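You operate a simulated robot arm through the tools that you are given. There is no shell and no other tool. Be economical: measure what you need, move in short steps, check, and stop when the job is done.

The job below is to be done with a simulated robot arm. You get a single attempt, and the scene is never put back.

JOB
Brush grease on the middle of the steel disc, put the brush back and close the grease tub. Set down upright: round brush. A coat counts when it lies all over at full strength: go over it till it gets no stronger.

It is judged by the outcome, as a careful person would: the job done as asked, and still so three seconds after it is handed in. It fails if anything else is knocked over, pushed out of place, dropped, spilled or broken.

ROBOT AND FRAMES
A 7-joint arm with a two-finger parallel gripper, fixed in place. Base frame: the origin is at the foot of the arm, x ahead of it, y to its left, z up; the work surface is at about z = 720. Units: mm, degrees, N and s.
With the tool pointing down near the work surface it reaches from about 160 to 680 mm from the base axis. Its first joint turns from -66.0 to 66.0 degrees. Payload 2.4 kg.
The TCP is the grasp point between the finger pads, 30 mm short of the fingertips. In the tool frame z runs along the fingers and y along their closing line. Largest opening 94 mm; finger width 28, thickness 10; the body of the gripper, 50 by 96 mm, starts 55 mm behind the TCP.
Orientation is that of the tool frame in the base frame, as a unit quaternion [w, x, y, z]. With the fingers straight down and closing along the base's y, the tool's x points along the base's -x, its y along +y and its z along -z.

CONTROLS
- The arm moves only by the tool jog_arm. Its argument "motion" is a list of rows, each a list of 7 numbers: the turn, a rotation vector about the tool's x, y, z in units of 120 degrees (1.0 is 120 degrees), then the shift along the tool's x, y, z in units of 200 mm (1.0 is 200 mm), then the opening in per cent of the stroke, from 0 (shut) to 100 (fully open). In form: [[ax, ay, az, x, y, z, grip], ...]. A call has 1 to 20 rows; each row is the pose to reach, as a shift and turn from the pose commanded when the call began, along the tool's axes at that moment. A call with a number of a shift or a turn outside -1 to 1 is refused whole. A row lasts 0.2 s, in which the tool goes at most 50 mm and 8.6 degrees; a call with a longer step from one row to the next is refused whole, and so is a gripper value outside its range. A pose out of reach is approached as far as the arm can. The call stops where the force on the tool passes 70 N (or 10 N more than at its start, if that is more) or the arm is blocked; 0.2 s more then pass. Each finger travels about 153 mm/s and halts on what it meets, pressing with about 33 N; the grip force reading is that of the motor and also rises with nothing between the fingers. The clock runs only during rows and for 0.2 s after the last one: add rows that repeat a pose to give the fingers time. It gives the time, the measured TCP pose, the force on the tool (base axes), the opening and the grip force at its end, in the units of the frame above (readings bear some noise), with the torque about the TCP (base axes, N m) and any sound that the robot's microphone picked up.
- Cameras (640 x 400 px; columns grow to the right, rows downward): "scene" is fixed at [27.2, 466.7, 1441.4]; the picture's right is [-0.84, -0.54, 0.00], its down [-0.32, 0.50, -0.80] and it looks along [0.43, -0.68, -0.59] (base axes); focal length 372 px, centre (320, 200). "wrist" rides on the gripper at [76, 14, -102] in the tool frame; the picture's right is [-0.18, 0.98, 0.00], its down [-0.75, -0.14, -0.64] and it looks along [-0.63, -0.12, 0.77] (tool axes); focal length 243 px, centre (320, 200). There is no depth. A picture from a camera that has moved, and an enlarged one, comes with that camera's place and axes in the base frame and with its lens.
- grab_frame(camera): a new picture of that camera. The clock stands still meanwhile.
- close_up(camera, box): a new picture of the part [left, top, right, bottom] of that camera's present view, enlarged. The clock stands still meanwhile.
- job_done(): hands the job in; it is judged then, once.

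Work in short steps. Places have to be worked out from the pictures, the camera data and where the tool is seen: move nearer, look again, correct. Check each grasp and each placing, and mend what went wrong. You have 120 turns and 76 pictures in all, those below and enlarged ones among them. Open the gripper and draw the arm clear of the work before you hand the job in, unless the task says otherwise; then end with one line.

The tools are called by a JSON object that holds its "method" and its "body". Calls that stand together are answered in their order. jog_arm: Moves the arm, as the interface text tells. Its arguments: {"type":"object","properties":{"motion":{"type":"array"}},"required":["motion"]} The other tools are called the same way: grab_frame (camera) takes a picture; close_up (camera, box) takes an enlarged picture of a part of a camera's view; job_done () hands the job in.

At the start:

```text
time_s: 0.0
ee_pos: [362.3, -101.9, 1082.1]
tcp_rot: [0.0, -0.001, 1.0, 0.0]
force: [-0.6, -0.2, -0.5]
moment: [0.02, 0.02, 0.01]
opening: 93.9
gripper_force: 0.0
```

scene: 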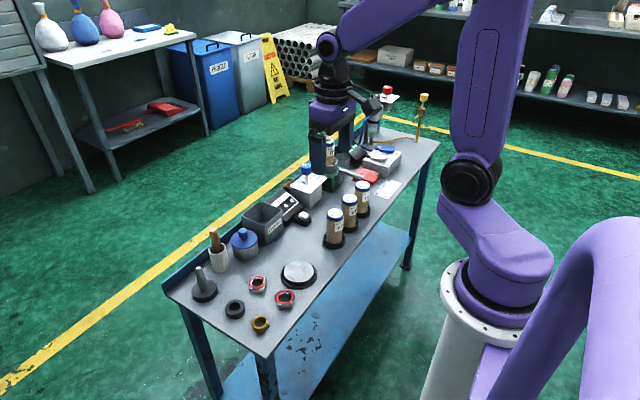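
wrist: 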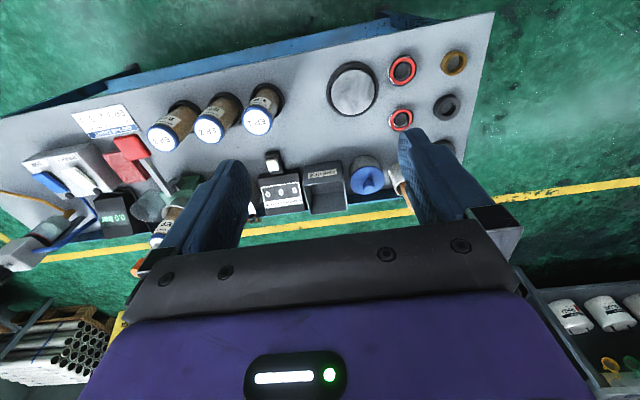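

The steel disc, the blue-lidded tub and a brush in a holder are at the left end of the bench. I'll enlarge those to identify them.

{"method": "close_up", "body": {"camera": "scene", "box": [160, 210, 340, 340]}}

{"method": "close_up", "body": {"camera": "scene", "box": [270, 80, 450, 250]}}

{"method": "close_up", "body": {"camera": "wrist", "box": [240, 40, 480, 220]}}

```text
3.08 times, centred on (250, 275) of scene
camera zoom: at [27.2, 466.7, 1441.4], right [-0.84, -0.54, 0.0], down [-0.32, 0.5, -0.8], along [0.43, -0.68, -0.59], focal length 1144 px, centre (535, -31)
```

zoom: 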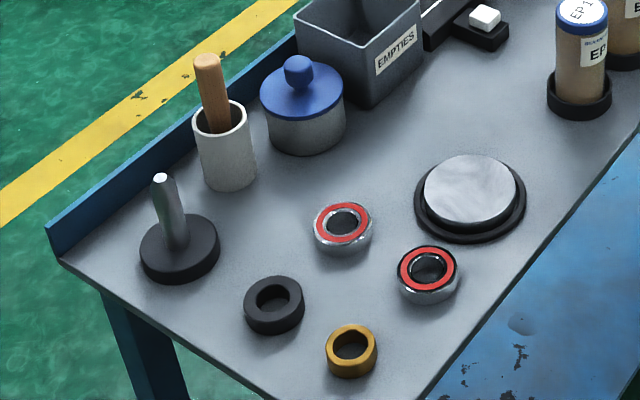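

```text
2.35 times, centred on (360, 165) of scene
camera zoom: at [27.2, 466.7, 1441.4], right [-0.84, -0.54, 0.0], down [-0.32, 0.5, -0.8], along [0.43, -0.68, -0.59], focal length 875 px, centre (226, 282)
```

zoom: 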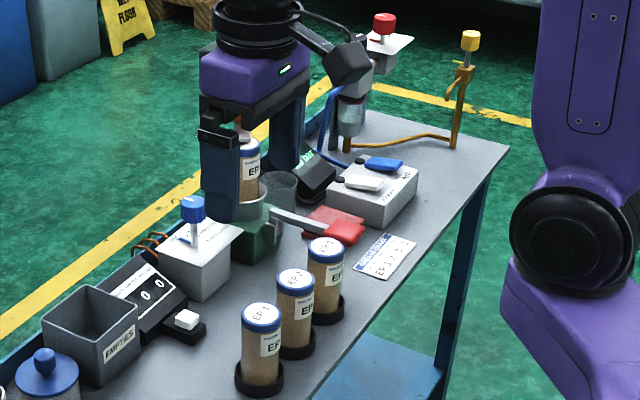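

```text
2.22 times, centred on (360, 130) of wrist
camera zoom: at [286.2, -88.6, 1185.4], right [0.18, 0.98, 0.0], down [0.75, -0.14, 0.64], along [0.63, -0.12, -0.77], focal length 539 px, centre (231, 356)
```

zoom: 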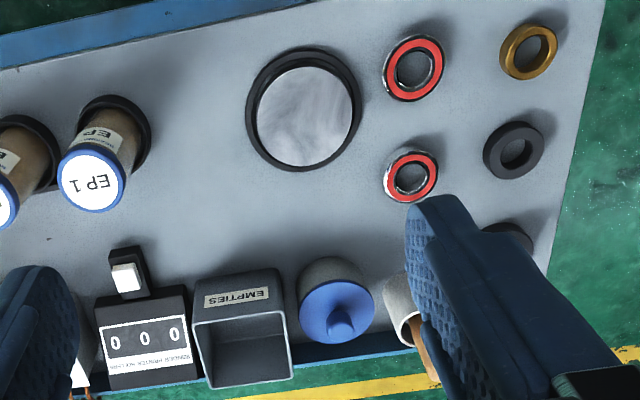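

The brush (wooden handle) stands in the holder near (608, 30), the tub is near (597, -50), and the disc near (420, -55). I'll move to a vantage pose at (420, 0, 950) and look with the wrist camera.

{"method": "jog_arm", "body": {"motion": [[0, 0, 0, -0.07, 0.13, 0.16, 100], [0, 0, 0, -0.14, 0.26, 0.33, 100], [0, 0, 0, -0.22, 0.39, 0.5, 100], [0, 0, 0, -0.29, 0.51, 0.66, 100], [0, 0, 0, -0.29, 0.51, 0.66, 100]]}}

{"method": "grab_frame", "body": {"camera": "wrist"}}

{"method": "close_up", "body": {"camera": "wrist", "box": [220, 40, 420, 240]}}

```text
time_s: 1.2
ee_pos: [420.8, 0.3, 950.1]
tcp_rot: [0.0, -0.001, 1.0, 0.0]
force: [-0.3, 0.3, 0.7]
moment: [-0.03, -0.02, -0.03]
opening: 93.9
gripper_force: 0.1
```

```text
70 pictures are left
camera wrist: at [345.4, 12.2, 1053.8], right [0.18, 0.98, 0.0], down [0.75, -0.14, 0.64], along [0.63, -0.12, -0.77], focal length 243 px, centre (320, 200)
```

wrist: 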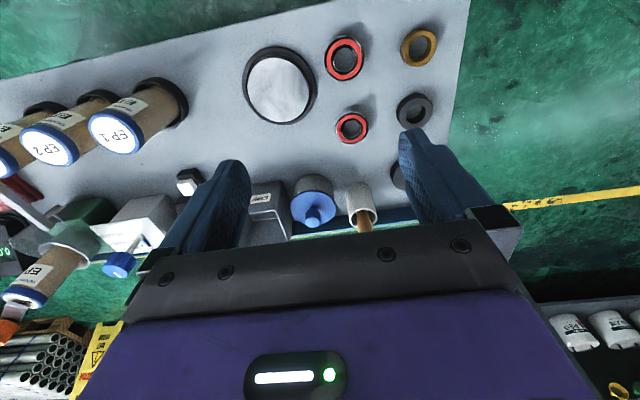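

```text
2.00 times, centred on (320, 140) of wrist
camera zoom: at [345.4, 12.2, 1053.8], right [0.18, 0.98, 0.0], down [0.75, -0.14, 0.64], along [0.63, -0.12, -0.77], focal length 485 px, centre (320, 320)
```

zoom: 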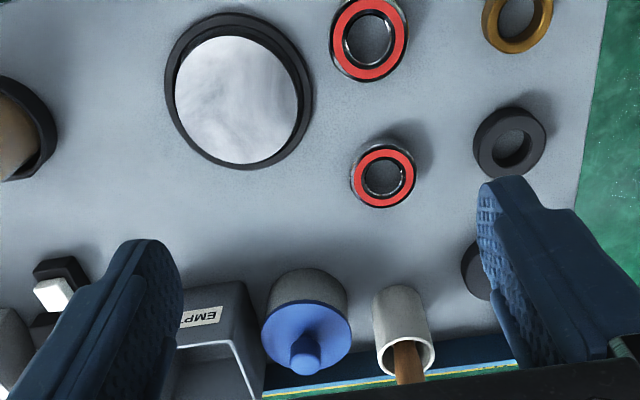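

The knob is at about (590, -46, 789) from both cameras. I'll move above it at z 890 with a narrower opening and check the alignment.

{"method": "jog_arm", "body": {"motion": [[0, 0, 0, -0.21, -0.06, 0.07, 80], [0, 0, 0, -0.43, -0.12, 0.15, 60], [0, 0, 0, -0.64, -0.18, 0.22, 55], [0, 0, 0, -0.85, -0.23, 0.3, 55], [0, 0, 0, -0.85, -0.23, 0.3, 55]]}}

{"method": "grab_frame", "body": {"camera": "wrist"}}

{"method": "close_up", "body": {"camera": "scene", "box": [180, 180, 320, 300]}}

```text
time_s: 2.4
ee_pos: [587.7, -47.0, 890.3]
tcp_rot: [0.0, 0.0, 1.0, 0.0]
force: [-0.8, 0.3, -0.1]
moment: [0.01, -0.04, 0.0]
opening: 51.9
gripper_force: 0.1
```

```text
68 pictures are left
camera wrist: at [512.5, -34.2, 994.2], right [0.18, 0.98, 0.0], down [0.75, -0.14, 0.64], along [0.63, -0.12, -0.77], focal length 243 px, centre (320, 200)
```

wrist: 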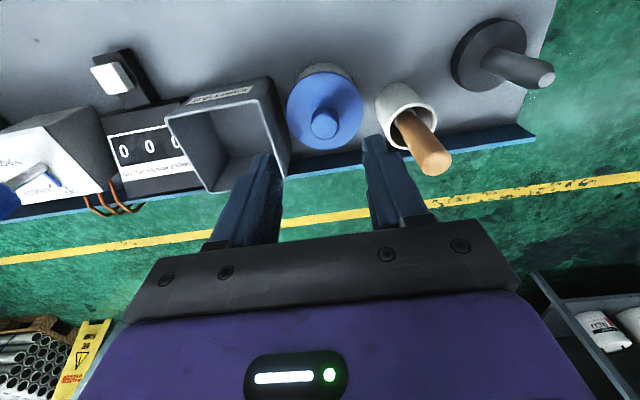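

```text
3.33 times, centred on (250, 240) of scene
camera zoom: at [27.3, 466.7, 1441.4], right [-0.84, -0.54, 0.0], down [-0.32, 0.5, -0.8], along [0.43, -0.68, -0.59], focal length 1240 px, centre (553, 67)
```

zoom: 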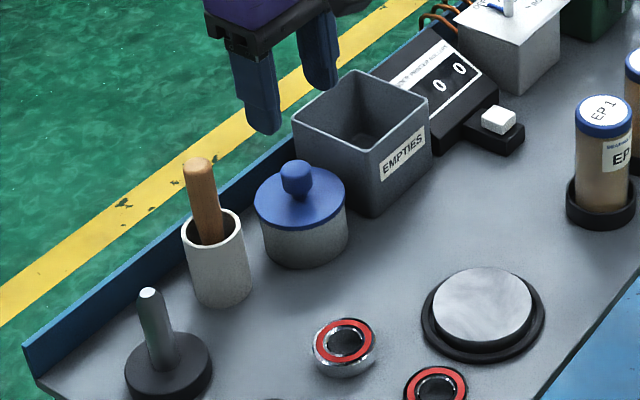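

Knob axis estimates agree at about (592, -46.5), top near 803 and lid plate near 774. The bin wall is close, so I'll narrow to about 40 mm and go down to TCP z 810.

{"method": "jog_arm", "body": {"motion": [[0, 0, 0, -0.01, 0, 0.0, 43], [0, 0, 0, -0.01, 0, 0.1, 43], [0, 0, 0, -0.01, 0, 0.2, 43], [0, 0, 0, -0.01, 0, 0.3, 43], [0, 0, 0, -0.01, 0, 0.39, 43], [0, 0, 0, -0.01, 0, 0.39, 43]]}}

{"method": "close_up", "body": {"camera": "scene", "box": [190, 190, 310, 280]}}

{"method": "close_up", "body": {"camera": "wrist", "box": [200, 80, 440, 240]}}

```text
time_s: 3.8
ee_pos: [591.5, -44.8, 812.8]
tcp_rot: [0.0, -0.001, 1.0, -0.001]
force: [0.5, -0.4, -0.2]
moment: [0.04, -0.03, 0.0]
opening: 40.3
gripper_force: 0.1
```

```text
4.44 times, centred on (250, 235) of scene
camera zoom: at [27.2, 466.7, 1441.4], right [-0.84, -0.54, 0.0], down [-0.32, 0.5, -0.8], along [0.43, -0.68, -0.59], focal length 1653 px, centre (631, 44)
```

zoom: 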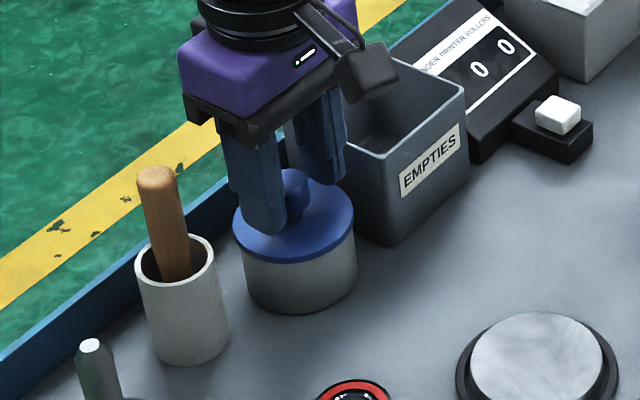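

```text
2.50 times, centred on (320, 160) of wrist
camera zoom: at [515.9, -32.1, 915.4], right [0.18, 0.98, 0.0], down [0.75, -0.14, 0.64], along [0.63, -0.12, -0.77], focal length 606 px, centre (320, 300)
```

zoom: 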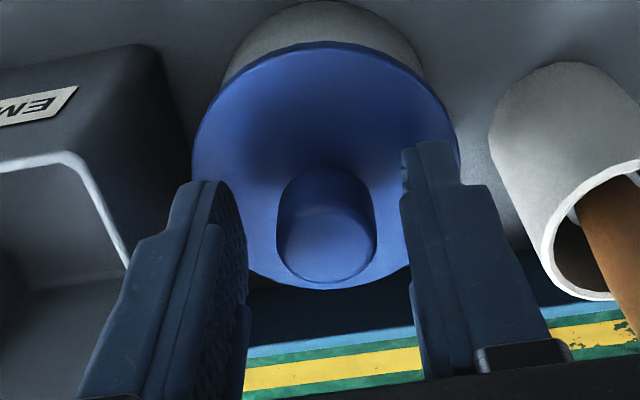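

The fingers straddle the knob above the lid. I'll shift 3 mm forward, 3 mm down, then close.

{"method": "jog_arm", "body": {"motion": [[0, 0, 0, -0.015, -0.003, 0.015, 43], [0, 0, 0, -0.015, -0.003, 0.015, 15], [0, 0, 0, -0.015, -0.003, 0.015, 0], [0, 0, 0, -0.015, -0.003, 0.015, 0], [0, 0, 0, -0.015, -0.003, 0.015, 0]]}}

```text
time_s: 5.0
ee_pos: [594.6, -47.0, 808.6]
tcp_rot: [0.0, -0.001, 1.0, -0.001]
force: [1.2, 3.0, -0.6]
moment: [0.12, 0.01, 0.02]
opening: 21.9
gripper_force: 32.9
heard: snap
```

Gripped at 21.9 mm (a snap was heard, so I'll be careful). Lifting slowly.

{"method": "jog_arm", "body": {"motion": [[0, 0, 0, 0, 0, -0.025, 0], [0, 0, 0, 0, 0, -0.05, 0], [0, 0, 0, 0, 0, -0.1, 0], [0, 0, 0, 0, 0, -0.2, 0], [0, 0, 0, 0, 0, -0.2, 0]]}}

{"method": "close_up", "body": {"camera": "scene", "box": [190, 180, 310, 280]}}

{"method": "grab_frame", "body": {"camera": "wrist"}}

```text
time_s: 6.2
ee_pos: [595.5, -47.7, 847.4]
tcp_rot: [0.0, 0.0, 1.0, 0.0]
force: [0.1, 0.1, 0.0]
moment: [0.01, 0.0, 0.0]
opening: 21.8
gripper_force: 32.9
```

```text
4.00 times, centred on (250, 230) of scene
camera zoom: at [27.3, 466.7, 1441.4], right [-0.84, -0.54, 0.0], down [-0.32, 0.5, -0.8], along [0.43, -0.68, -0.59], focal length 1488 px, centre (600, 80)
```

zoom: 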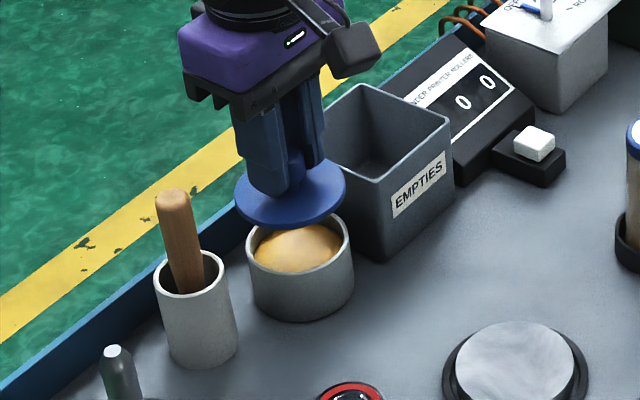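

```text
63 pictures are left
camera wrist: at [520.1, -33.5, 951.9], right [0.18, 0.98, 0.0], down [0.75, -0.14, 0.64], along [0.63, -0.12, -0.77], focal length 243 px, centre (320, 200)
```

wrist: 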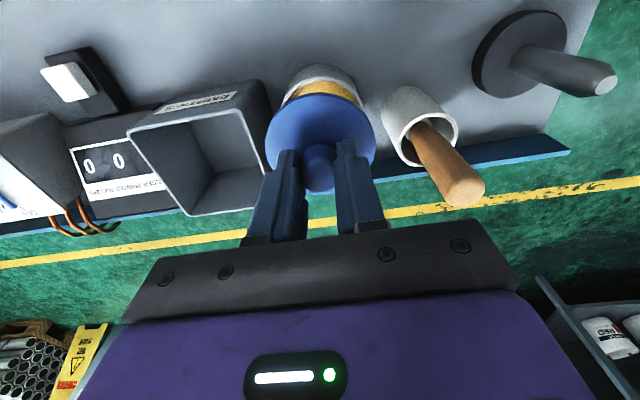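

The lid came off cleanly, grease is visible. The open bench spot at about (503, -95) is clear of disc, tub and bin; I'll carry the lid there and lower partway.

{"method": "jog_arm", "body": {"motion": [[0, 0, 0, 0.05, 0, -0.1, 0], [0, 0, 0, 0.2, -0.08, -0.1, 0], [0, 0, 0, 0.35, -0.16, -0.1, 0], [0, 0, 0, 0.46, -0.238, 0, 0], [0, 0, 0, 0.46, -0.238, 0.2, 0], [0, 0, 0, 0.46, -0.238, 0.34, 0], [0, 0, 0, 0.46, -0.238, 0.34, 0]]}}

{"method": "close_up", "body": {"camera": "scene", "box": [190, 180, 350, 300]}}

```text
time_s: 7.8
ee_pos: [502.2, -92.4, 778.9]
tcp_rot: [0.0, -0.001, 1.0, 0.0]
force: [0.2, -0.5, -0.7]
moment: [-0.04, 0.06, 0.04]
opening: 21.7
gripper_force: 32.7
```

```text
3.33 times, centred on (270, 240) of scene
camera zoom: at [27.3, 466.7, 1441.4], right [-0.84, -0.54, 0.0], down [-0.32, 0.5, -0.8], along [0.43, -0.68, -0.59], focal length 1240 px, centre (487, 67)
```

zoom: 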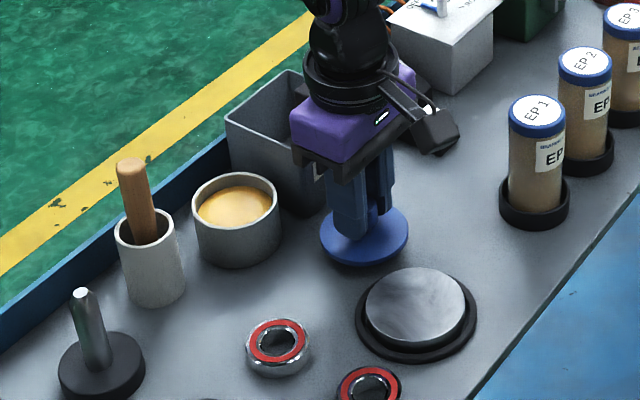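

Spot is clear. I'll lower in small steps while watching force.

{"method": "jog_arm", "body": {"motion": [[0, 0, 0, 0, 0, 0.04, 0], [0, 0, 0, 0, 0, 0.06, 0], [0, 0, 0, 0, 0, 0.075, 0], [0, 0, 0, 0, 0, 0.075, 0]]}}

{"method": "close_up", "body": {"camera": "scene", "box": [240, 220, 330, 280]}}

```text
time_s: 8.8
ee_pos: [502.5, -93.8, 768.0]
tcp_rot: [0.001, 0.001, 1.0, 0.0]
force: [-9.2, 0.3, 36.9]
moment: [0.02, 0.4, 0.04]
opening: 21.7
gripper_force: 33.3
```

```text
6.67 times, centred on (285, 250) of scene
camera zoom: at [26.4, 466.8, 1441.4], right [-0.84, -0.54, 0.0], down [-0.32, 0.5, -0.81], along [0.43, -0.68, -0.59], focal length 2480 px, centre (553, -133)
```

zoom: 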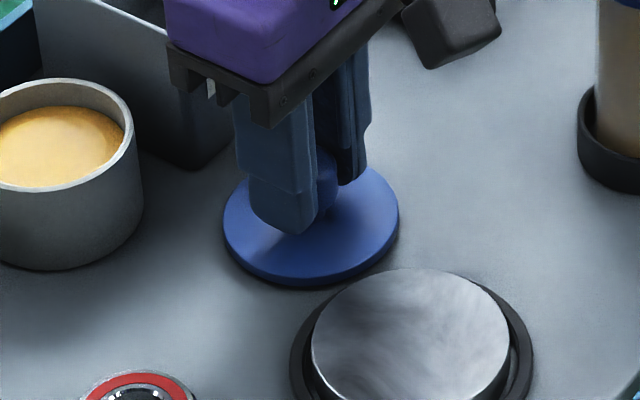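

Contact at TCP z 768: the lid sits on the bench. I'll relieve the pressure, open and rise.

{"method": "jog_arm", "body": {"motion": [[0, 0, 0, 0, 0, -0.02, 0], [0, 0, 0, 0, 0, -0.02, 0], [0, 0, 0, 0, 0, -0.02, 25], [0, 0, 0, 0, 0, -0.02, 43], [0, 0, 0, 0, 0, -0.02, 43], [0, 0, 0, 0, 0, -0.2, 43], [0, 0, 0, 0, 0, -0.42, 43], [0, 0, 0, 0, 0, -0.64, 43], [0, 0, 0, 0, 0, -0.64, 43]]}}

{"method": "close_up", "body": {"camera": "scene", "box": [190, 180, 350, 300]}}

{"method": "grab_frame", "body": {"camera": "wrist"}}

```text
time_s: 10.8
ee_pos: [503.1, -95.5, 893.4]
tcp_rot: [0.0, 0.0, 1.0, 0.0]
force: [-0.2, 0.4, 0.3]
moment: [-0.02, 0.0, -0.02]
opening: 40.3
gripper_force: 0.1
```

```text
3.33 times, centred on (270, 240) of scene
camera zoom: at [27.2, 466.7, 1441.4], right [-0.84, -0.54, 0.0], down [-0.32, 0.5, -0.8], along [0.43, -0.68, -0.59], focal length 1240 px, centre (487, 67)
```

zoom: 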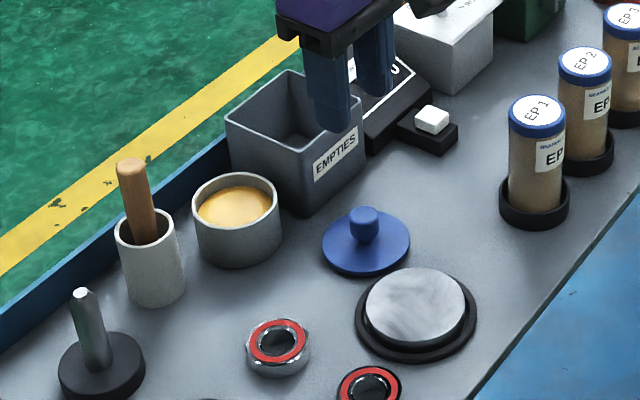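

```text
59 pictures are left
camera wrist: at [427.5, -80.4, 997.5], right [0.18, 0.98, 0.0], down [0.75, -0.14, 0.64], along [0.63, -0.12, -0.77], focal length 243 px, centre (320, 200)
```

wrist: 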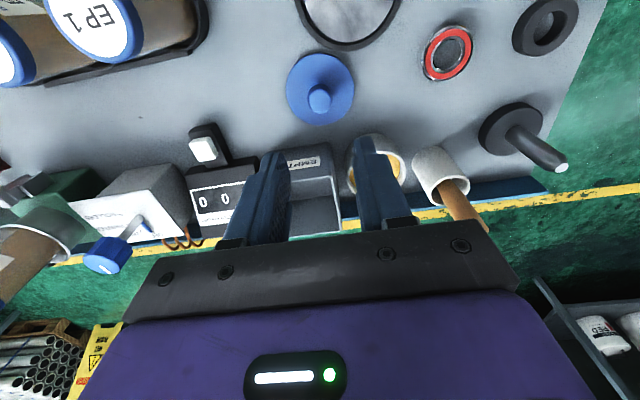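

Lid stands well on the bench. The handle is near (608, 26), top at about z 852; moving above it.

{"method": "jog_arm", "body": {"motion": [[0, 0, 0, -0.1, 0.12, -0.06, 50], [0, 0, 0, -0.25, 0.28, -0.06, 50], [0, 0, 0, -0.39, 0.45, -0.06, 50], [0, 0, 0, -0.525, 0.605, -0.06, 50], [0, 0, 0, -0.525, 0.605, -0.06, 50]]}}

{"method": "close_up", "body": {"camera": "wrist", "box": [220, 60, 420, 220]}}

{"method": "close_up", "body": {"camera": "scene", "box": [170, 180, 290, 290]}}

```text
time_s: 12.0
ee_pos: [607.4, 28.4, 906.0]
tcp_rot: [0.0, 0.0, 1.0, 0.0]
force: [0.2, -0.6, 0.2]
moment: [0.02, 0.05, 0.0]
opening: 47.2
gripper_force: 0.1
```

```text
2.50 times, centred on (320, 140) of wrist
camera zoom: at [532.3, 41.5, 1010.1], right [0.18, 0.98, 0.0], down [0.75, -0.14, 0.64], along [0.63, -0.12, -0.77], focal length 606 px, centre (320, 350)
```

zoom: 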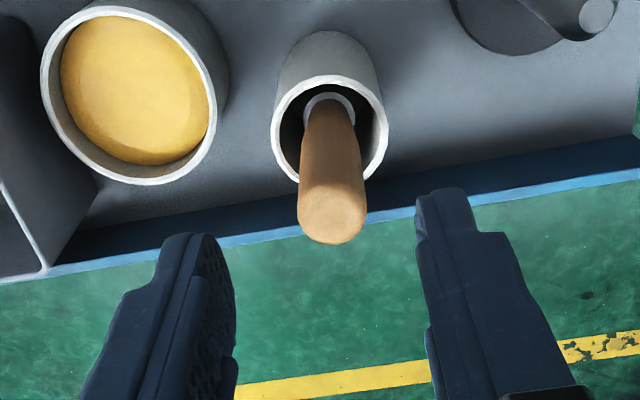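

```text
3.64 times, centred on (230, 235) of scene
camera zoom: at [27.2, 466.7, 1441.4], right [-0.84, -0.54, 0.0], down [-0.32, 0.5, -0.8], along [0.43, -0.68, -0.59], focal length 1352 px, centre (647, 73)
```

zoom: 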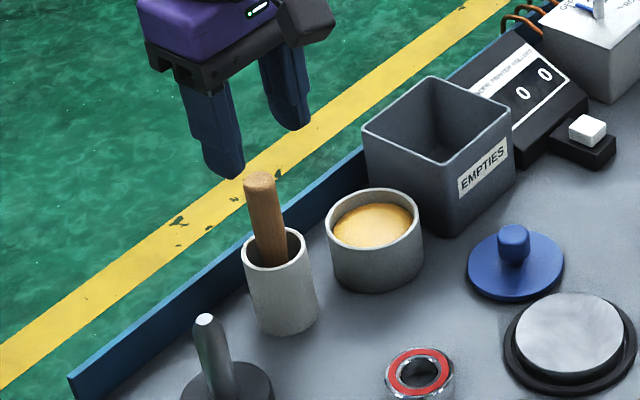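

The handle axis is about (611, 30) at grip height. Descending to TCP z 826 with the fingers either side.

{"method": "jog_arm", "body": {"motion": [[0, 0, 0, -0.018, 0.008, 0.1, 50], [0, 0, 0, -0.018, 0.008, 0.2, 50], [0, 0, 0, -0.018, 0.008, 0.3, 50], [0, 0, 0, -0.018, 0.008, 0.4, 50], [0, 0, 0, -0.018, 0.008, 0.4, 50]]}}

{"method": "close_up", "body": {"camera": "wrist", "box": [220, 80, 420, 240]}}

{"method": "close_up", "body": {"camera": "scene", "box": [180, 190, 280, 290]}}

```text
time_s: 13.2
ee_pos: [611.2, 29.1, 824.9]
tcp_rot: [0.0, 0.0, 1.0, 0.0]
force: [-0.3, 0.5, 0.0]
moment: [-0.03, -0.01, 0.0]
opening: 47.0
gripper_force: 0.1
```

```text
2.50 times, centred on (320, 160) of wrist
camera zoom: at [536.1, 42.2, 929.4], right [0.18, 0.98, 0.0], down [0.75, -0.14, 0.64], along [0.63, -0.12, -0.77], focal length 606 px, centre (320, 300)
```

zoom: 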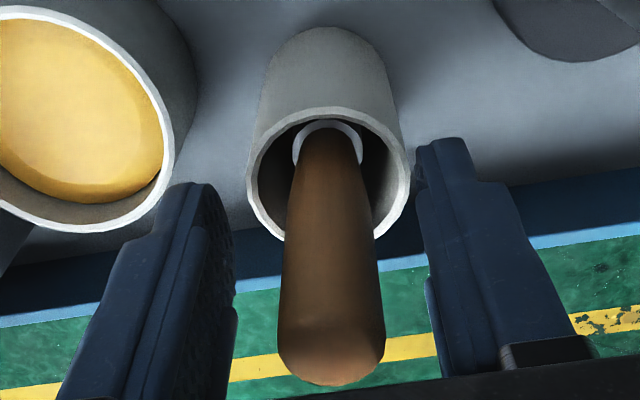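

```text
4.00 times, centred on (230, 240) of scene
camera zoom: at [27.3, 466.7, 1441.4], right [-0.84, -0.54, 0.0], down [-0.32, 0.5, -0.8], along [0.43, -0.68, -0.59], focal length 1488 px, centre (680, 40)
```

zoom: 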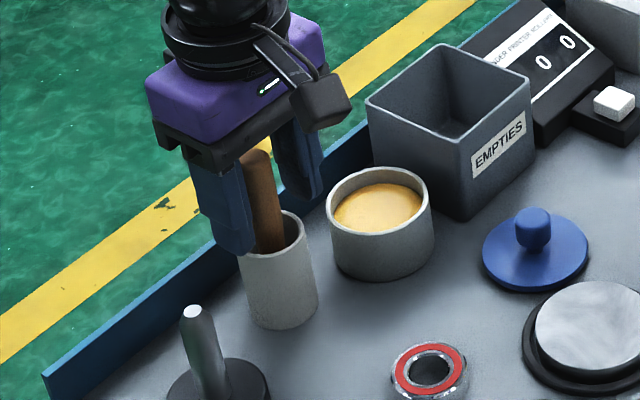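

The handle is centred between the fingers. Closing.

{"method": "jog_arm", "body": {"motion": [[0, 0, 0, 0, 0, 0, 25], [0, 0, 0, 0, 0, 0, 0], [0, 0, 0, 0, 0, 0, 0], [0, 0, 0, 0, 0, 0, 0]]}}

```text
time_s: 14.2
ee_pos: [611.8, 29.6, 825.1]
tcp_rot: [0.001, 0.0, 1.0, 0.0]
force: [-0.2, 0.6, 0.7]
moment: [0.0, 0.0, 0.02]
opening: 19.4
gripper_force: 32.8
```

Held at 19.4 mm. Lifting straight up 110 mm to clear the holder and see the bristles.

{"method": "jog_arm", "body": {"motion": [[0, 0, 0, 0, 0, -0.05, 0], [0, 0, 0, 0, 0, -0.15, 0], [0, 0, 0, 0, 0, -0.3, 0], [0, 0, 0, 0, 0, -0.45, 0], [0, 0, 0, 0, 0, -0.55, 0], [0, 0, 0, 0, 0, -0.55, 0]]}}

{"method": "close_up", "body": {"camera": "scene", "box": [170, 150, 310, 290]}}

{"method": "grab_frame", "body": {"camera": "wrist"}}

```text
time_s: 15.6
ee_pos: [612.7, 30.1, 935.5]
tcp_rot: [0.0, -0.001, 1.0, 0.0]
force: [-0.4, 0.4, -1.3]
moment: [-0.03, 0.05, -0.02]
opening: 19.9
gripper_force: 33.3
```

```text
2.86 times, centred on (240, 220) of scene
camera zoom: at [27.3, 466.7, 1441.4], right [-0.84, -0.54, 0.0], down [-0.32, 0.5, -0.8], along [0.43, -0.68, -0.59], focal length 1063 px, centre (549, 143)
```

zoom: 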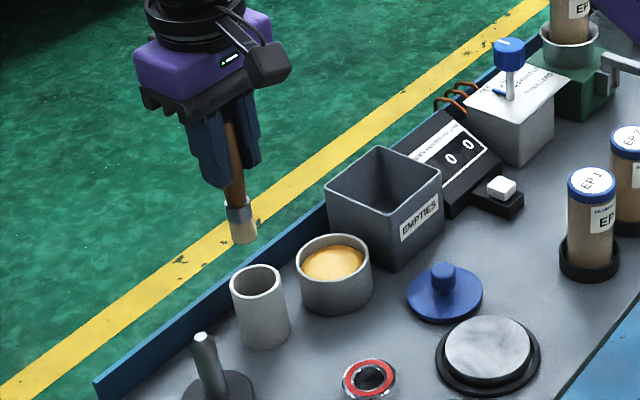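

```text
53 pictures are left
camera wrist: at [536.9, 43.0, 1038.9], right [0.18, 0.98, 0.0], down [0.75, -0.14, 0.64], along [0.63, -0.12, -0.77], focal length 243 px, centre (320, 200)
```

wrist: 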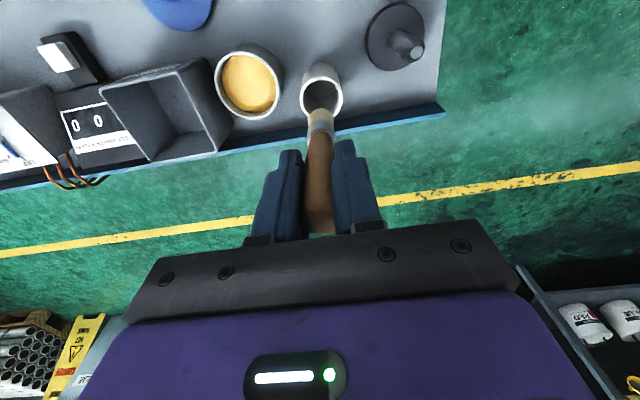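

The brush is held straight, with its tip about 100 mm below the TCP. The grease surface is near z 760 at (593, -47), so I'll move over and dip to tip z about 750.

{"method": "jog_arm", "body": {"motion": [[0, 0, 0, 0.04, -0.19, 0, 0], [0, 0, 0, 0.09, -0.388, 0, 0], [0, 0, 0, 0.09, -0.388, 0.1, 0], [0, 0, 0, 0.09, -0.388, 0.25, 0], [0, 0, 0, 0.09, -0.388, 0.35, 0], [0, 0, 0, 0.09, -0.388, 0.39, 0], [0, 0, 0, 0.09, -0.388, 0.42, 0], [0, 0, 0, 0.09, -0.388, 0.42, 0]]}}

{"method": "close_up", "body": {"camera": "scene", "box": [190, 180, 310, 280]}}

```text
time_s: 17.4
ee_pos: [595.3, -49.5, 854.2]
tcp_rot: [0.006, -0.001, 1.0, -0.002]
force: [2.6, 0.9, 31.8]
moment: [0.04, -0.26, -0.05]
opening: 19.6
gripper_force: 33.0
```

```text
4.00 times, centred on (250, 230) of scene
camera zoom: at [26.7, 466.8, 1441.4], right [-0.84, -0.54, 0.0], down [-0.32, 0.5, -0.81], along [0.43, -0.68, -0.59], focal length 1488 px, centre (600, 80)
```

zoom: 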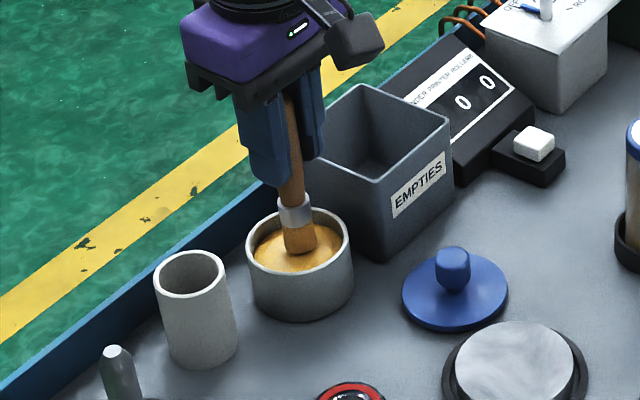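

Contact with the grease at 32 N and the bristles look loaded. Lifting to check.

{"method": "jog_arm", "body": {"motion": [[0, 0, 0, 0, 0, -0.05, 0], [0, 0, 0, 0, 0, -0.2, 0], [0, 0, 0, 0, 0, -0.35, 0], [0, 0, 0, 0, 0, -0.35, 0]]}}

{"method": "close_up", "body": {"camera": "scene", "box": [190, 160, 330, 300]}}

{"method": "close_up", "body": {"camera": "wrist", "box": [220, 40, 420, 240]}}

```text
time_s: 18.4
ee_pos: [594.5, -50.2, 922.9]
tcp_rot: [-0.001, 0.0, 1.0, 0.0]
force: [0.7, 0.0, -0.5]
moment: [0.0, -0.01, 0.0]
opening: 19.5
gripper_force: 32.6
```

```text
2.86 times, centred on (260, 230) of scene
camera zoom: at [27.3, 466.7, 1441.4], right [-0.84, -0.54, 0.0], down [-0.32, 0.5, -0.8], along [0.43, -0.68, -0.59], focal length 1063 px, centre (491, 114)
```

zoom: 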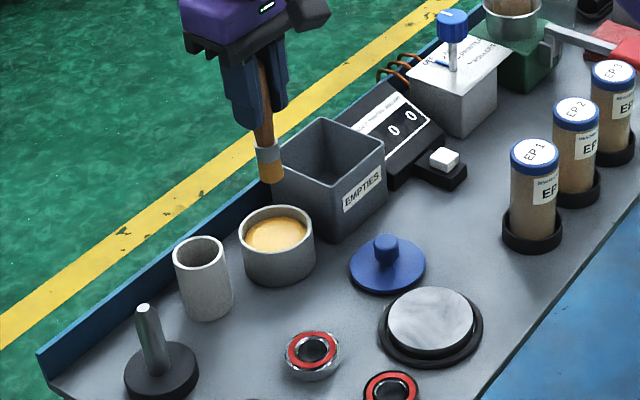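

```text
2.00 times, centred on (320, 140) of wrist
camera zoom: at [518.6, -37.1, 1025.5], right [0.18, 0.98, 0.0], down [0.75, -0.14, 0.64], along [0.63, -0.12, -0.77], focal length 485 px, centre (320, 320)
```

zoom: 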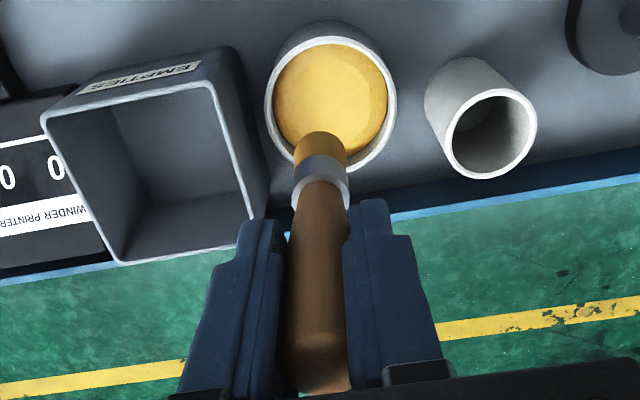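

Bristles are loaded. The disc centre is about (420, -54), top z about 741; moving over it and lowering to just above.

{"method": "jog_arm", "body": {"motion": [[0, 0, 0, 0.22, -0.005, 0, 0], [0, 0, 0, 0.44, -0.01, 0, 0], [0, 0, 0, 0.66, -0.015, 0, 0], [0, 0, 0, 0.86, -0.02, 0.05, 0], [0, 0, 0, 0.86, -0.02, 0.2, 0], [0, 0, 0, 0.86, -0.02, 0.32, 0], [0, 0, 0, 0.86, -0.02, 0.32, 0]]}}

{"method": "close_up", "body": {"camera": "scene", "box": [230, 210, 370, 310]}}

{"method": "close_up", "body": {"camera": "wrist", "box": [240, 60, 400, 220]}}

```text
time_s: 20.0
ee_pos: [420.7, -53.8, 858.9]
tcp_rot: [-0.001, -0.001, 1.0, 0.0]
force: [-0.5, -0.1, 0.5]
moment: [0.02, 0.01, 0.02]
opening: 19.4
gripper_force: 32.4
```

```text
4.00 times, centred on (300, 260) of scene
camera zoom: at [27.3, 466.7, 1441.4], right [-0.84, -0.54, 0.0], down [-0.32, 0.5, -0.8], along [0.43, -0.68, -0.59], focal length 1488 px, centre (400, -40)
```

zoom: 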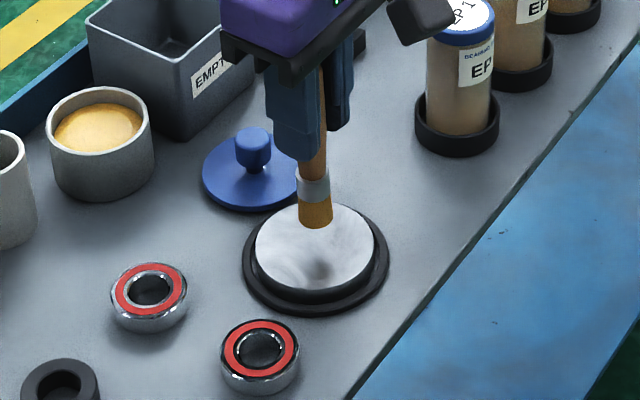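

```text
2.50 times, centred on (320, 140) of wrist
camera zoom: at [346.2, -40.1, 962.3], right [0.18, 0.98, 0.0], down [0.75, -0.14, 0.64], along [0.63, -0.12, -0.77], focal length 606 px, centre (320, 350)
```

zoom: 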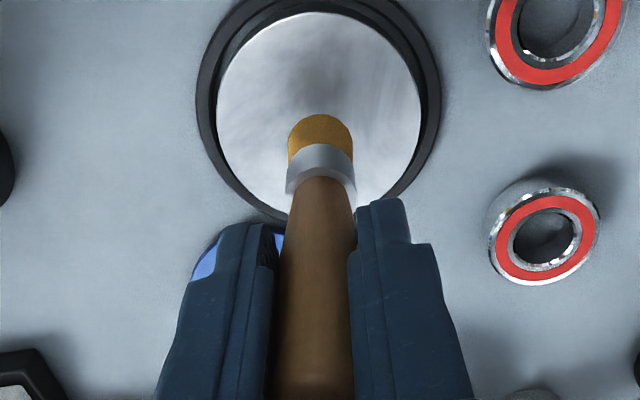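

The brush is over the centre, tip about 15 mm above. Lowering until light contact.

{"method": "jog_arm", "body": {"motion": [[0, 0, 0, 0, 0, 0.05, 0], [0, 0, 0, 0, 0, 0.07, 0], [0, 0, 0, 0, 0, 0.08, 0], [0, 0, 0, 0, 0, 0.08, 0]]}}

```text
time_s: 21.0
ee_pos: [421.4, -53.4, 842.2]
tcp_rot: [0.0, 0.001, 1.0, 0.0]
force: [-0.6, 0.7, 0.5]
moment: [0.01, -0.05, 0.02]
opening: 19.6
gripper_force: 32.7
```

{"method": "jog_arm", "body": {"motion": [[0, 0, 0, 0, 0, 0.01, 0], [0, 0, 0, 0, 0, 0.015, 0], [0, 0, 0, 0, 0, 0.015, 0]]}}

{"method": "close_up", "body": {"camera": "scene", "box": [260, 230, 340, 300]}}

```text
time_s: 21.8
ee_pos: [422.4, -53.3, 839.7]
tcp_rot: [0.0, 0.0, 1.0, 0.0]
force: [-0.4, -0.2, -0.1]
moment: [0.0, 0.0, -0.01]
opening: 19.3
gripper_force: 32.7
```

```text
5.71 times, centred on (300, 265) of scene
camera zoom: at [27.3, 466.7, 1441.4], right [-0.84, -0.54, 0.0], down [-0.32, 0.5, -0.8], along [0.43, -0.68, -0.59], focal length 2125 px, centre (434, -171)
```

zoom: 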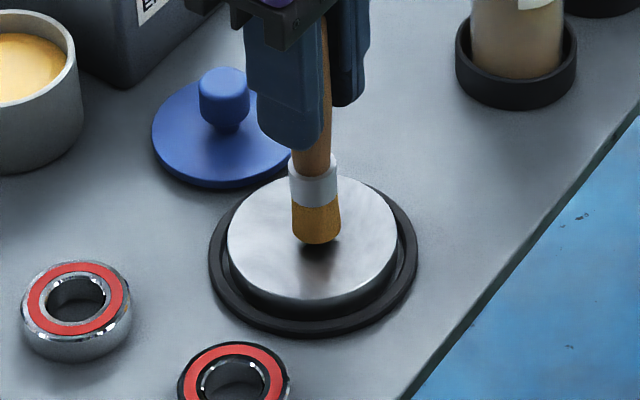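

Still a few millimetres above the steel; lowering a little more.

{"method": "jog_arm", "body": {"motion": [[0, 0, 0, 0, 0, 0.01, 0], [0, 0, 0, 0, 0, 0.02, 0], [0, 0, 0, 0, 0, 0.02, 0]]}}

```text
time_s: 22.6
ee_pos: [420.7, -53.7, 834.9]
tcp_rot: [0.0, -0.001, 1.0, 0.0]
force: [-0.9, 1.5, 5.8]
moment: [0.08, 0.03, 0.01]
opening: 19.5
gripper_force: 32.9
```

Light contact (5.8 N) at TCP z 835. I'll brush a spiral out to about 14 mm radius around the centre with slight pressure.

{"method": "jog_arm", "body": {"motion": [[0, 0, 0, 0.02, 0, 0.005, 0], [0, 0, 0, 0, 0.02, 0.005, 0], [0, 0, 0, -0.03, 0, 0.005, 0], [0, 0, 0, 0, -0.035, 0.005, 0], [0, 0, 0, 0.04, 0, 0.005, 0], [0, 0, 0, 0.035, 0.035, 0.005, 0], [0, 0, 0, 0, 0.055, 0.005, 0], [0, 0, 0, -0.04, 0.04, 0.005, 0], [0, 0, 0, -0.065, 0, 0.005, 0], [0, 0, 0, -0.047, -0.047, 0.005, 0], [0, 0, 0, 0, -0.07, 0.005, 0], [0, 0, 0, 0.05, -0.05, 0.005, 0], [0, 0, 0, 0.07, 0, 0.005, 0], [0, 0, 0, 0.05, 0.05, 0.005, 0], [0, 0, 0, 0, 0.07, 0.005, 0], [0, 0, 0, -0.05, 0.05, 0.005, 0], [0, 0, 0, -0.07, 0, 0.005, 0], [0, 0, 0, -0.03, 0, 0.005, 0], [0, 0, 0, 0, 0, 0.005, 0]]}}

{"method": "close_up", "body": {"camera": "scene", "box": [260, 230, 340, 300]}}

{"method": "close_up", "body": {"camera": "wrist", "box": [260, 60, 380, 180]}}

```text
time_s: 26.6
ee_pos: [422.0, -52.7, 833.3]
tcp_rot: [0.0, 0.0, 1.0, 0.0]
force: [2.9, 0.2, 6.0]
moment: [0.06, -0.26, -0.01]
opening: 19.6
gripper_force: 33.0
```

```text
5.71 times, centred on (300, 265) of scene
camera zoom: at [27.2, 466.7, 1441.4], right [-0.84, -0.54, 0.0], down [-0.32, 0.5, -0.8], along [0.43, -0.68, -0.59], focal length 2125 px, centre (434, -171)
```

zoom: 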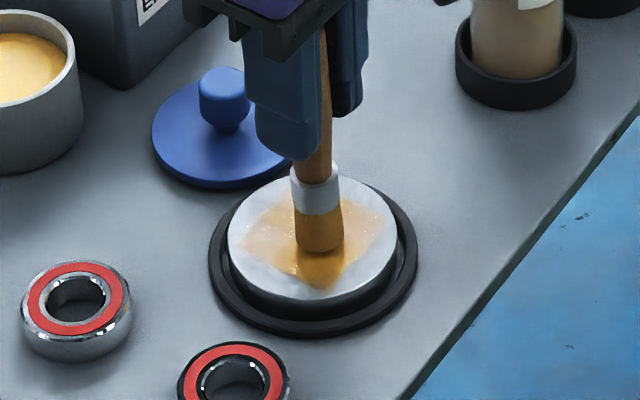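

```text
3.33 times, centred on (320, 120) of wrist
camera zoom: at [346.4, -39.8, 936.7], right [0.18, 0.98, 0.0], down [0.75, -0.14, 0.64], along [0.63, -0.12, -0.77], focal length 809 px, centre (320, 467)
```

zoom: 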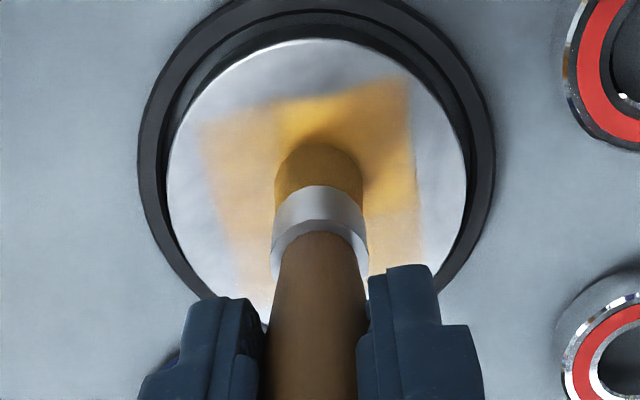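

The coat fills a square patch about 50 mm across, weak toward the left side and corners. I'll raster the whole square slowly.

{"method": "jog_arm", "body": {"motion": [[0, 0, 0, 0.085, -0.11, 0.003, 0], [0, 0, 0, 0.02, -0.11, 0.003, 0], [0, 0, 0, -0.05, -0.11, 0.003, 0], [0, 0, 0, -0.115, -0.11, 0.003, 0], [0, 0, 0, -0.115, -0.06, 0.003, 0], [0, 0, 0, -0.05, -0.06, 0.003, 0], [0, 0, 0, 0.02, -0.06, 0.003, 0], [0, 0, 0, 0.085, -0.06, 0.003, 0], [0, 0, 0, 0.085, -0.01, 0.003, 0], [0, 0, 0, 0.02, -0.01, 0.003, 0], [0, 0, 0, -0.05, -0.01, 0.003, 0], [0, 0, 0, -0.115, -0.01, 0.003, 0], [0, 0, 0, -0.115, 0.04, 0.003, 0], [0, 0, 0, -0.05, 0.04, 0.003, 0], [0, 0, 0, 0.02, 0.04, 0.003, 0], [0, 0, 0, 0.085, 0.04, 0.003, 0], [0, 0, 0, 0.085, 0.09, 0.003, 0], [0, 0, 0, 0.02, 0.09, 0.003, 0], [0, 0, 0, -0.05, 0.09, 0.003, 0], [0, 0, 0, -0.115, 0.09, 0.003, 0]]}}

{"method": "close_up", "body": {"camera": "wrist", "box": [260, 40, 380, 180]}}

```text
time_s: 30.8
ee_pos: [446.3, -34.9, 833.1]
tcp_rot: [0.0, -0.001, 1.0, 0.0]
force: [0.1, -0.5, 0.1]
moment: [-0.05, -0.01, 0.01]
opening: 19.6
gripper_force: 32.8
```

```text
2.86 times, centred on (320, 110) of wrist
camera zoom: at [369.8, -20.7, 936.9], right [0.18, 0.98, 0.0], down [0.75, -0.14, 0.64], along [0.63, -0.12, -0.77], focal length 693 px, centre (320, 457)
```

zoom: 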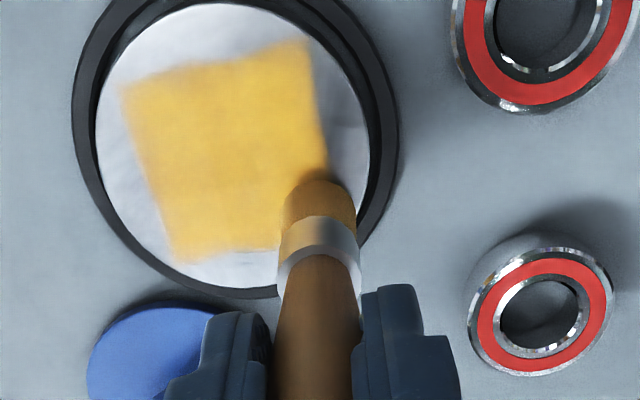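

The square is well covered now. I'll do a crosswise pass with slightly more pressure to bring edges and corners to full strength.

{"method": "jog_arm", "body": {"motion": [[0, 0, 0, -0.01, 0.01, 0.005, 0], [0, 0, 0, -0.01, -0.07, 0.005, 0], [0, 0, 0, -0.01, -0.14, 0.005, 0], [0, 0, 0, -0.01, -0.21, 0.005, 0], [0, 0, 0, 0.045, -0.21, 0.005, 0], [0, 0, 0, 0.045, -0.14, 0.005, 0], [0, 0, 0, 0.045, -0.07, 0.005, 0], [0, 0, 0, 0.045, 0.01, 0.005, 0], [0, 0, 0, 0.1, 0.01, 0.005, 0], [0, 0, 0, 0.1, -0.07, 0.005, 0], [0, 0, 0, 0.1, -0.14, 0.005, 0], [0, 0, 0, 0.1, -0.21, 0.005, 0], [0, 0, 0, 0.155, -0.21, 0.005, 0], [0, 0, 0, 0.155, -0.14, 0.005, 0], [0, 0, 0, 0.155, -0.07, 0.005, 0], [0, 0, 0, 0.155, 0.01, 0.005, 0], [0, 0, 0, 0.21, 0.01, 0.005, 0], [0, 0, 0, 0.21, -0.07, 0.005, 0], [0, 0, 0, 0.21, -0.14, 0.005, 0], [0, 0, 0, 0.21, -0.21, 0.005, 0]]}}

{"method": "jog_arm", "body": {"motion": [[0, 0, 0, 0, 0, -0.1, 0], [0, 0, 0, 0, 0, -0.3, 0], [0, 0, 0, 0.0, -0.05, -0.4, 0], [0, 0, 0, 0.0, -0.05, -0.4, 0]]}}

{"method": "close_up", "body": {"camera": "scene", "box": [260, 230, 340, 300]}}

{"method": "close_up", "body": {"camera": "wrist", "box": [270, 40, 430, 160]}}

```text
time_s: 35.0
ee_pos: [402.1, -77.3, 832.4]
tcp_rot: [0.0, -0.001, 1.0, -0.001]
force: [-0.6, 5.7, 16.6]
moment: [0.56, -0.03, -0.01]
opening: 19.4
gripper_force: 33.7
```

```text
time_s: 36.0
ee_pos: [403.4, -87.9, 912.4]
tcp_rot: [0.0, -0.001, 1.0, -0.001]
force: [0.5, 0.6, -0.2]
moment: [0.0, 0.0, -0.01]
opening: 19.5
gripper_force: 32.8
```

```text
5.71 times, centred on (300, 265) of scene
camera zoom: at [27.2, 466.7, 1441.4], right [-0.84, -0.54, 0.0], down [-0.32, 0.5, -0.8], along [0.43, -0.68, -0.59], focal length 2125 px, centre (434, -171)
```

zoom: 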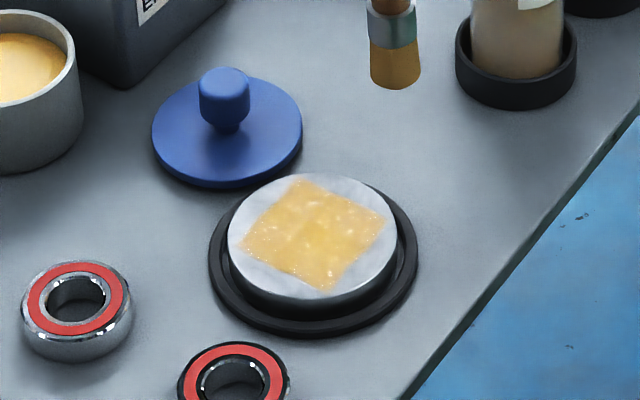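

```text
3.33 times, centred on (350, 100) of wrist
camera zoom: at [327.5, -73.3, 1016.1], right [0.18, 0.98, 0.0], down [0.75, -0.14, 0.64], along [0.63, -0.12, -0.77], focal length 809 px, centre (220, 533)
```

zoom: 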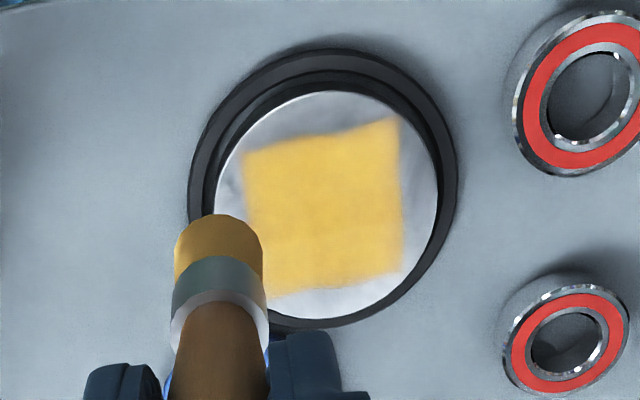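

The coat looks even. To make sure it's at full strength, I'll reload the brush and go over once more for comparison.

{"method": "jog_arm", "body": {"motion": [[0, 0, 0, -0.2, 0.05, 0, 0], [0, 0, 0, -0.4, 0.1, 0, 0], [0, 0, 0, -0.6, 0.15, 0, 0], [0, 0, 0, -0.8, 0.18, 0, 0], [0, 0, 0, -0.955, 0.2, 0, 0], [0, 0, 0, -0.955, 0.2, 0.1, 0], [0, 0, 0, -0.955, 0.2, 0.2, 0], [0, 0, 0, -0.955, 0.2, 0.26, 0], [0, 0, 0, -0.955, 0.2, 0.285, 0], [0, 0, 0, -0.955, 0.2, 0.285, 0], [0, 0, 0, -0.955, 0.2, 0.2, 0], [0, 0, 0, -0.955, 0.2, 0, 0], [0, 0, 0, -0.955, 0.2, 0, 0]]}}

{"method": "close_up", "body": {"camera": "scene", "box": [190, 160, 330, 300]}}

```text
time_s: 38.8
ee_pos: [593.2, -46.6, 910.7]
tcp_rot: [0.0, 0.0, 1.0, 0.0]
force: [-0.1, -1.0, 0.6]
moment: [-0.01, 0.0, 0.02]
opening: 19.5
gripper_force: 32.8
```

```text
2.86 times, centred on (260, 230) of scene
camera zoom: at [27.3, 466.7, 1441.4], right [-0.84, -0.54, 0.0], down [-0.32, 0.5, -0.8], along [0.43, -0.68, -0.59], focal length 1063 px, centre (491, 114)
```

zoom: 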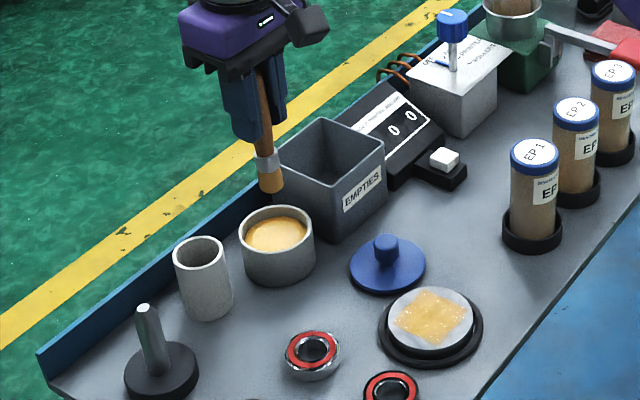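

Reloaded. Going back to the disc's patch corner and pressing lightly.

{"method": "jog_arm", "body": {"motion": [[0, 0, 0, 0.2, -0.03, 0, 0], [0, 0, 0, 0.4, -0.06, 0, 0], [0, 0, 0, 0.6, -0.09, 0, 0], [0, 0, 0, 0.8, -0.12, 0, 0], [0, 0, 0, 0.946, -0.148, 0.05, 0], [0, 0, 0, 0.946, -0.148, 0.2, 0], [0, 0, 0, 0.946, -0.148, 0.33, 0], [0, 0, 0, 0.946, -0.148, 0.37, 0], [0, 0, 0, 0.946, -0.148, 0.385, 0], [0, 0, 0, 0.946, -0.148, 0.385, 0]]}}

```text
time_s: 41.0
ee_pos: [404.3, -77.3, 835.1]
tcp_rot: [0.001, -0.001, 1.0, 0.0]
force: [0.1, 0.4, -0.6]
moment: [0.02, 0.03, 0.02]
opening: 19.4
gripper_force: 32.7
```

Not quite touching; pressing 3 mm lower and rastering the full square again.

{"method": "jog_arm", "body": {"motion": [[0, 0, 0, 0.01, 0, 0.015, 0], [0, 0, 0, -0.07, 0, 0.017, 0], [0, 0, 0, -0.15, 0, 0.017, 0], [0, 0, 0, -0.225, 0, 0.017, 0], [0, 0, 0, -0.225, 0.052, 0.017, 0], [0, 0, 0, -0.15, 0.052, 0.017, 0], [0, 0, 0, -0.07, 0.052, 0.017, 0], [0, 0, 0, 0.01, 0.052, 0.017, 0], [0, 0, 0, 0.01, 0.105, 0.017, 0], [0, 0, 0, -0.07, 0.105, 0.017, 0], [0, 0, 0, -0.15, 0.105, 0.017, 0], [0, 0, 0, -0.225, 0.105, 0.017, 0], [0, 0, 0, -0.225, 0.16, 0.017, 0], [0, 0, 0, -0.15, 0.16, 0.017, 0], [0, 0, 0, -0.07, 0.16, 0.017, 0], [0, 0, 0, 0.01, 0.16, 0.017, 0], [0, 0, 0, 0.01, 0.215, 0.017, 0], [0, 0, 0, -0.07, 0.215, 0.017, 0], [0, 0, 0, -0.15, 0.215, 0.017, 0], [0, 0, 0, -0.225, 0.215, 0.017, 0]]}}

{"method": "jog_arm", "body": {"motion": [[0, 0, 0, 0.0, 0, 0, 0], [0, 0, 0, 0.055, 0, 0, 0], [0, 0, 0, 0.055, -0.07, 0, 0], [0, 0, 0, 0.055, -0.14, 0, 0], [0, 0, 0, 0.055, -0.215, 0, 0], [0, 0, 0, 0.0, -0.215, 0, 0], [0, 0, 0, 0.0, -0.14, 0, 0], [0, 0, 0, 0.0, -0.07, 0, 0], [0, 0, 0, 0.0, 0, 0, 0], [0, 0, 0, 0.11, 0, 0, 0], [0, 0, 0, 0.11, -0.07, 0, 0], [0, 0, 0, 0.11, -0.14, 0, 0], [0, 0, 0, 0.11, -0.215, 0, 0], [0, 0, 0, 0.17, -0.215, 0, 0], [0, 0, 0, 0.17, -0.11, 0, 0], [0, 0, 0, 0.17, 0, 0, 0], [0, 0, 0, 0.23, 0, 0, 0], [0, 0, 0, 0.23, -0.07, 0, 0], [0, 0, 0, 0.23, -0.14, 0, 0], [0, 0, 0, 0.23, -0.215, 0, 0]]}}

{"method": "jog_arm", "body": {"motion": [[0, 0, 0, 0, 0, -0.1, 0], [0, 0, 0, 0, 0, -0.3, 0], [0, 0, 0, 0.0, -0.05, -0.4, 0], [0, 0, 0, 0.0, -0.05, -0.4, 0]]}}

{"method": "close_up", "body": {"camera": "scene", "box": [260, 230, 340, 300]}}

{"method": "close_up", "body": {"camera": "wrist", "box": [270, 40, 430, 160]}}

```text
time_s: 45.2
ee_pos: [449.9, -34.4, 830.2]
tcp_rot: [-0.001, -0.001, 1.0, 0.0]
force: [-0.3, 1.4, -0.4]
moment: [0.0, -0.04, -0.02]
opening: 19.6
gripper_force: 33.3
```

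```text
time_s: 49.4
ee_pos: [403.3, -77.1, 831.3]
tcp_rot: [0.0, 0.0, 1.0, 0.0]
force: [-0.9, 0.0, 0.7]
moment: [-0.01, 0.01, 0.03]
opening: 19.8
gripper_force: 33.2
```

```text
time_s: 50.4
ee_pos: [402.5, -85.7, 911.0]
tcp_rot: [-0.001, -0.001, 1.0, -0.001]
force: [1.2, 1.0, -0.7]
moment: [0.0, 0.0, -0.03]
opening: 19.5
gripper_force: 32.7
```

```text
5.71 times, centred on (300, 265) of scene
camera zoom: at [27.2, 466.7, 1441.4], right [-0.84, -0.54, 0.0], down [-0.32, 0.5, -0.8], along [0.43, -0.68, -0.59], focal length 2125 px, centre (434, -171)
```

zoom: 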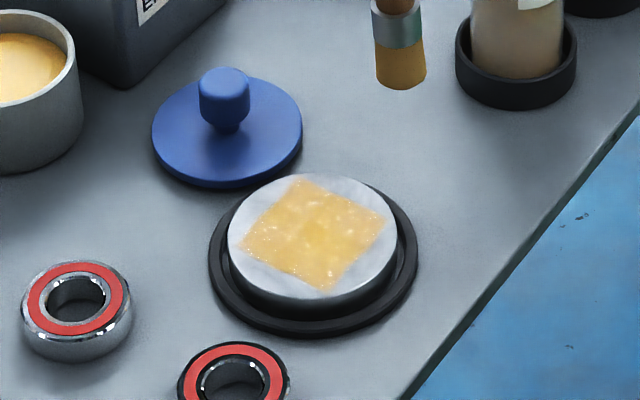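

```text
3.33 times, centred on (350, 100) of wrist
camera zoom: at [326.8, -73.1, 1015.7], right [0.18, 0.98, 0.0], down [0.75, -0.14, 0.64], along [0.63, -0.12, -0.77], focal length 809 px, centre (220, 533)
```

zoom: 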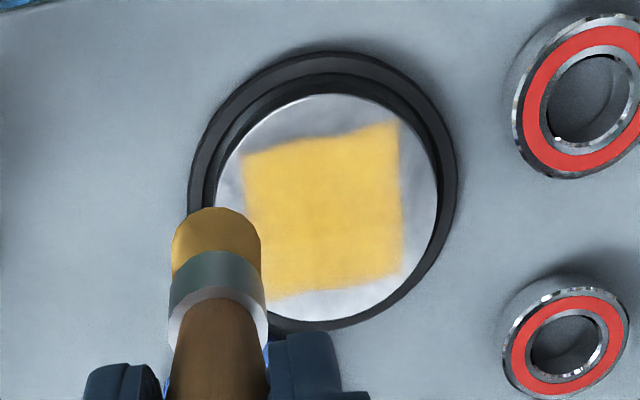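

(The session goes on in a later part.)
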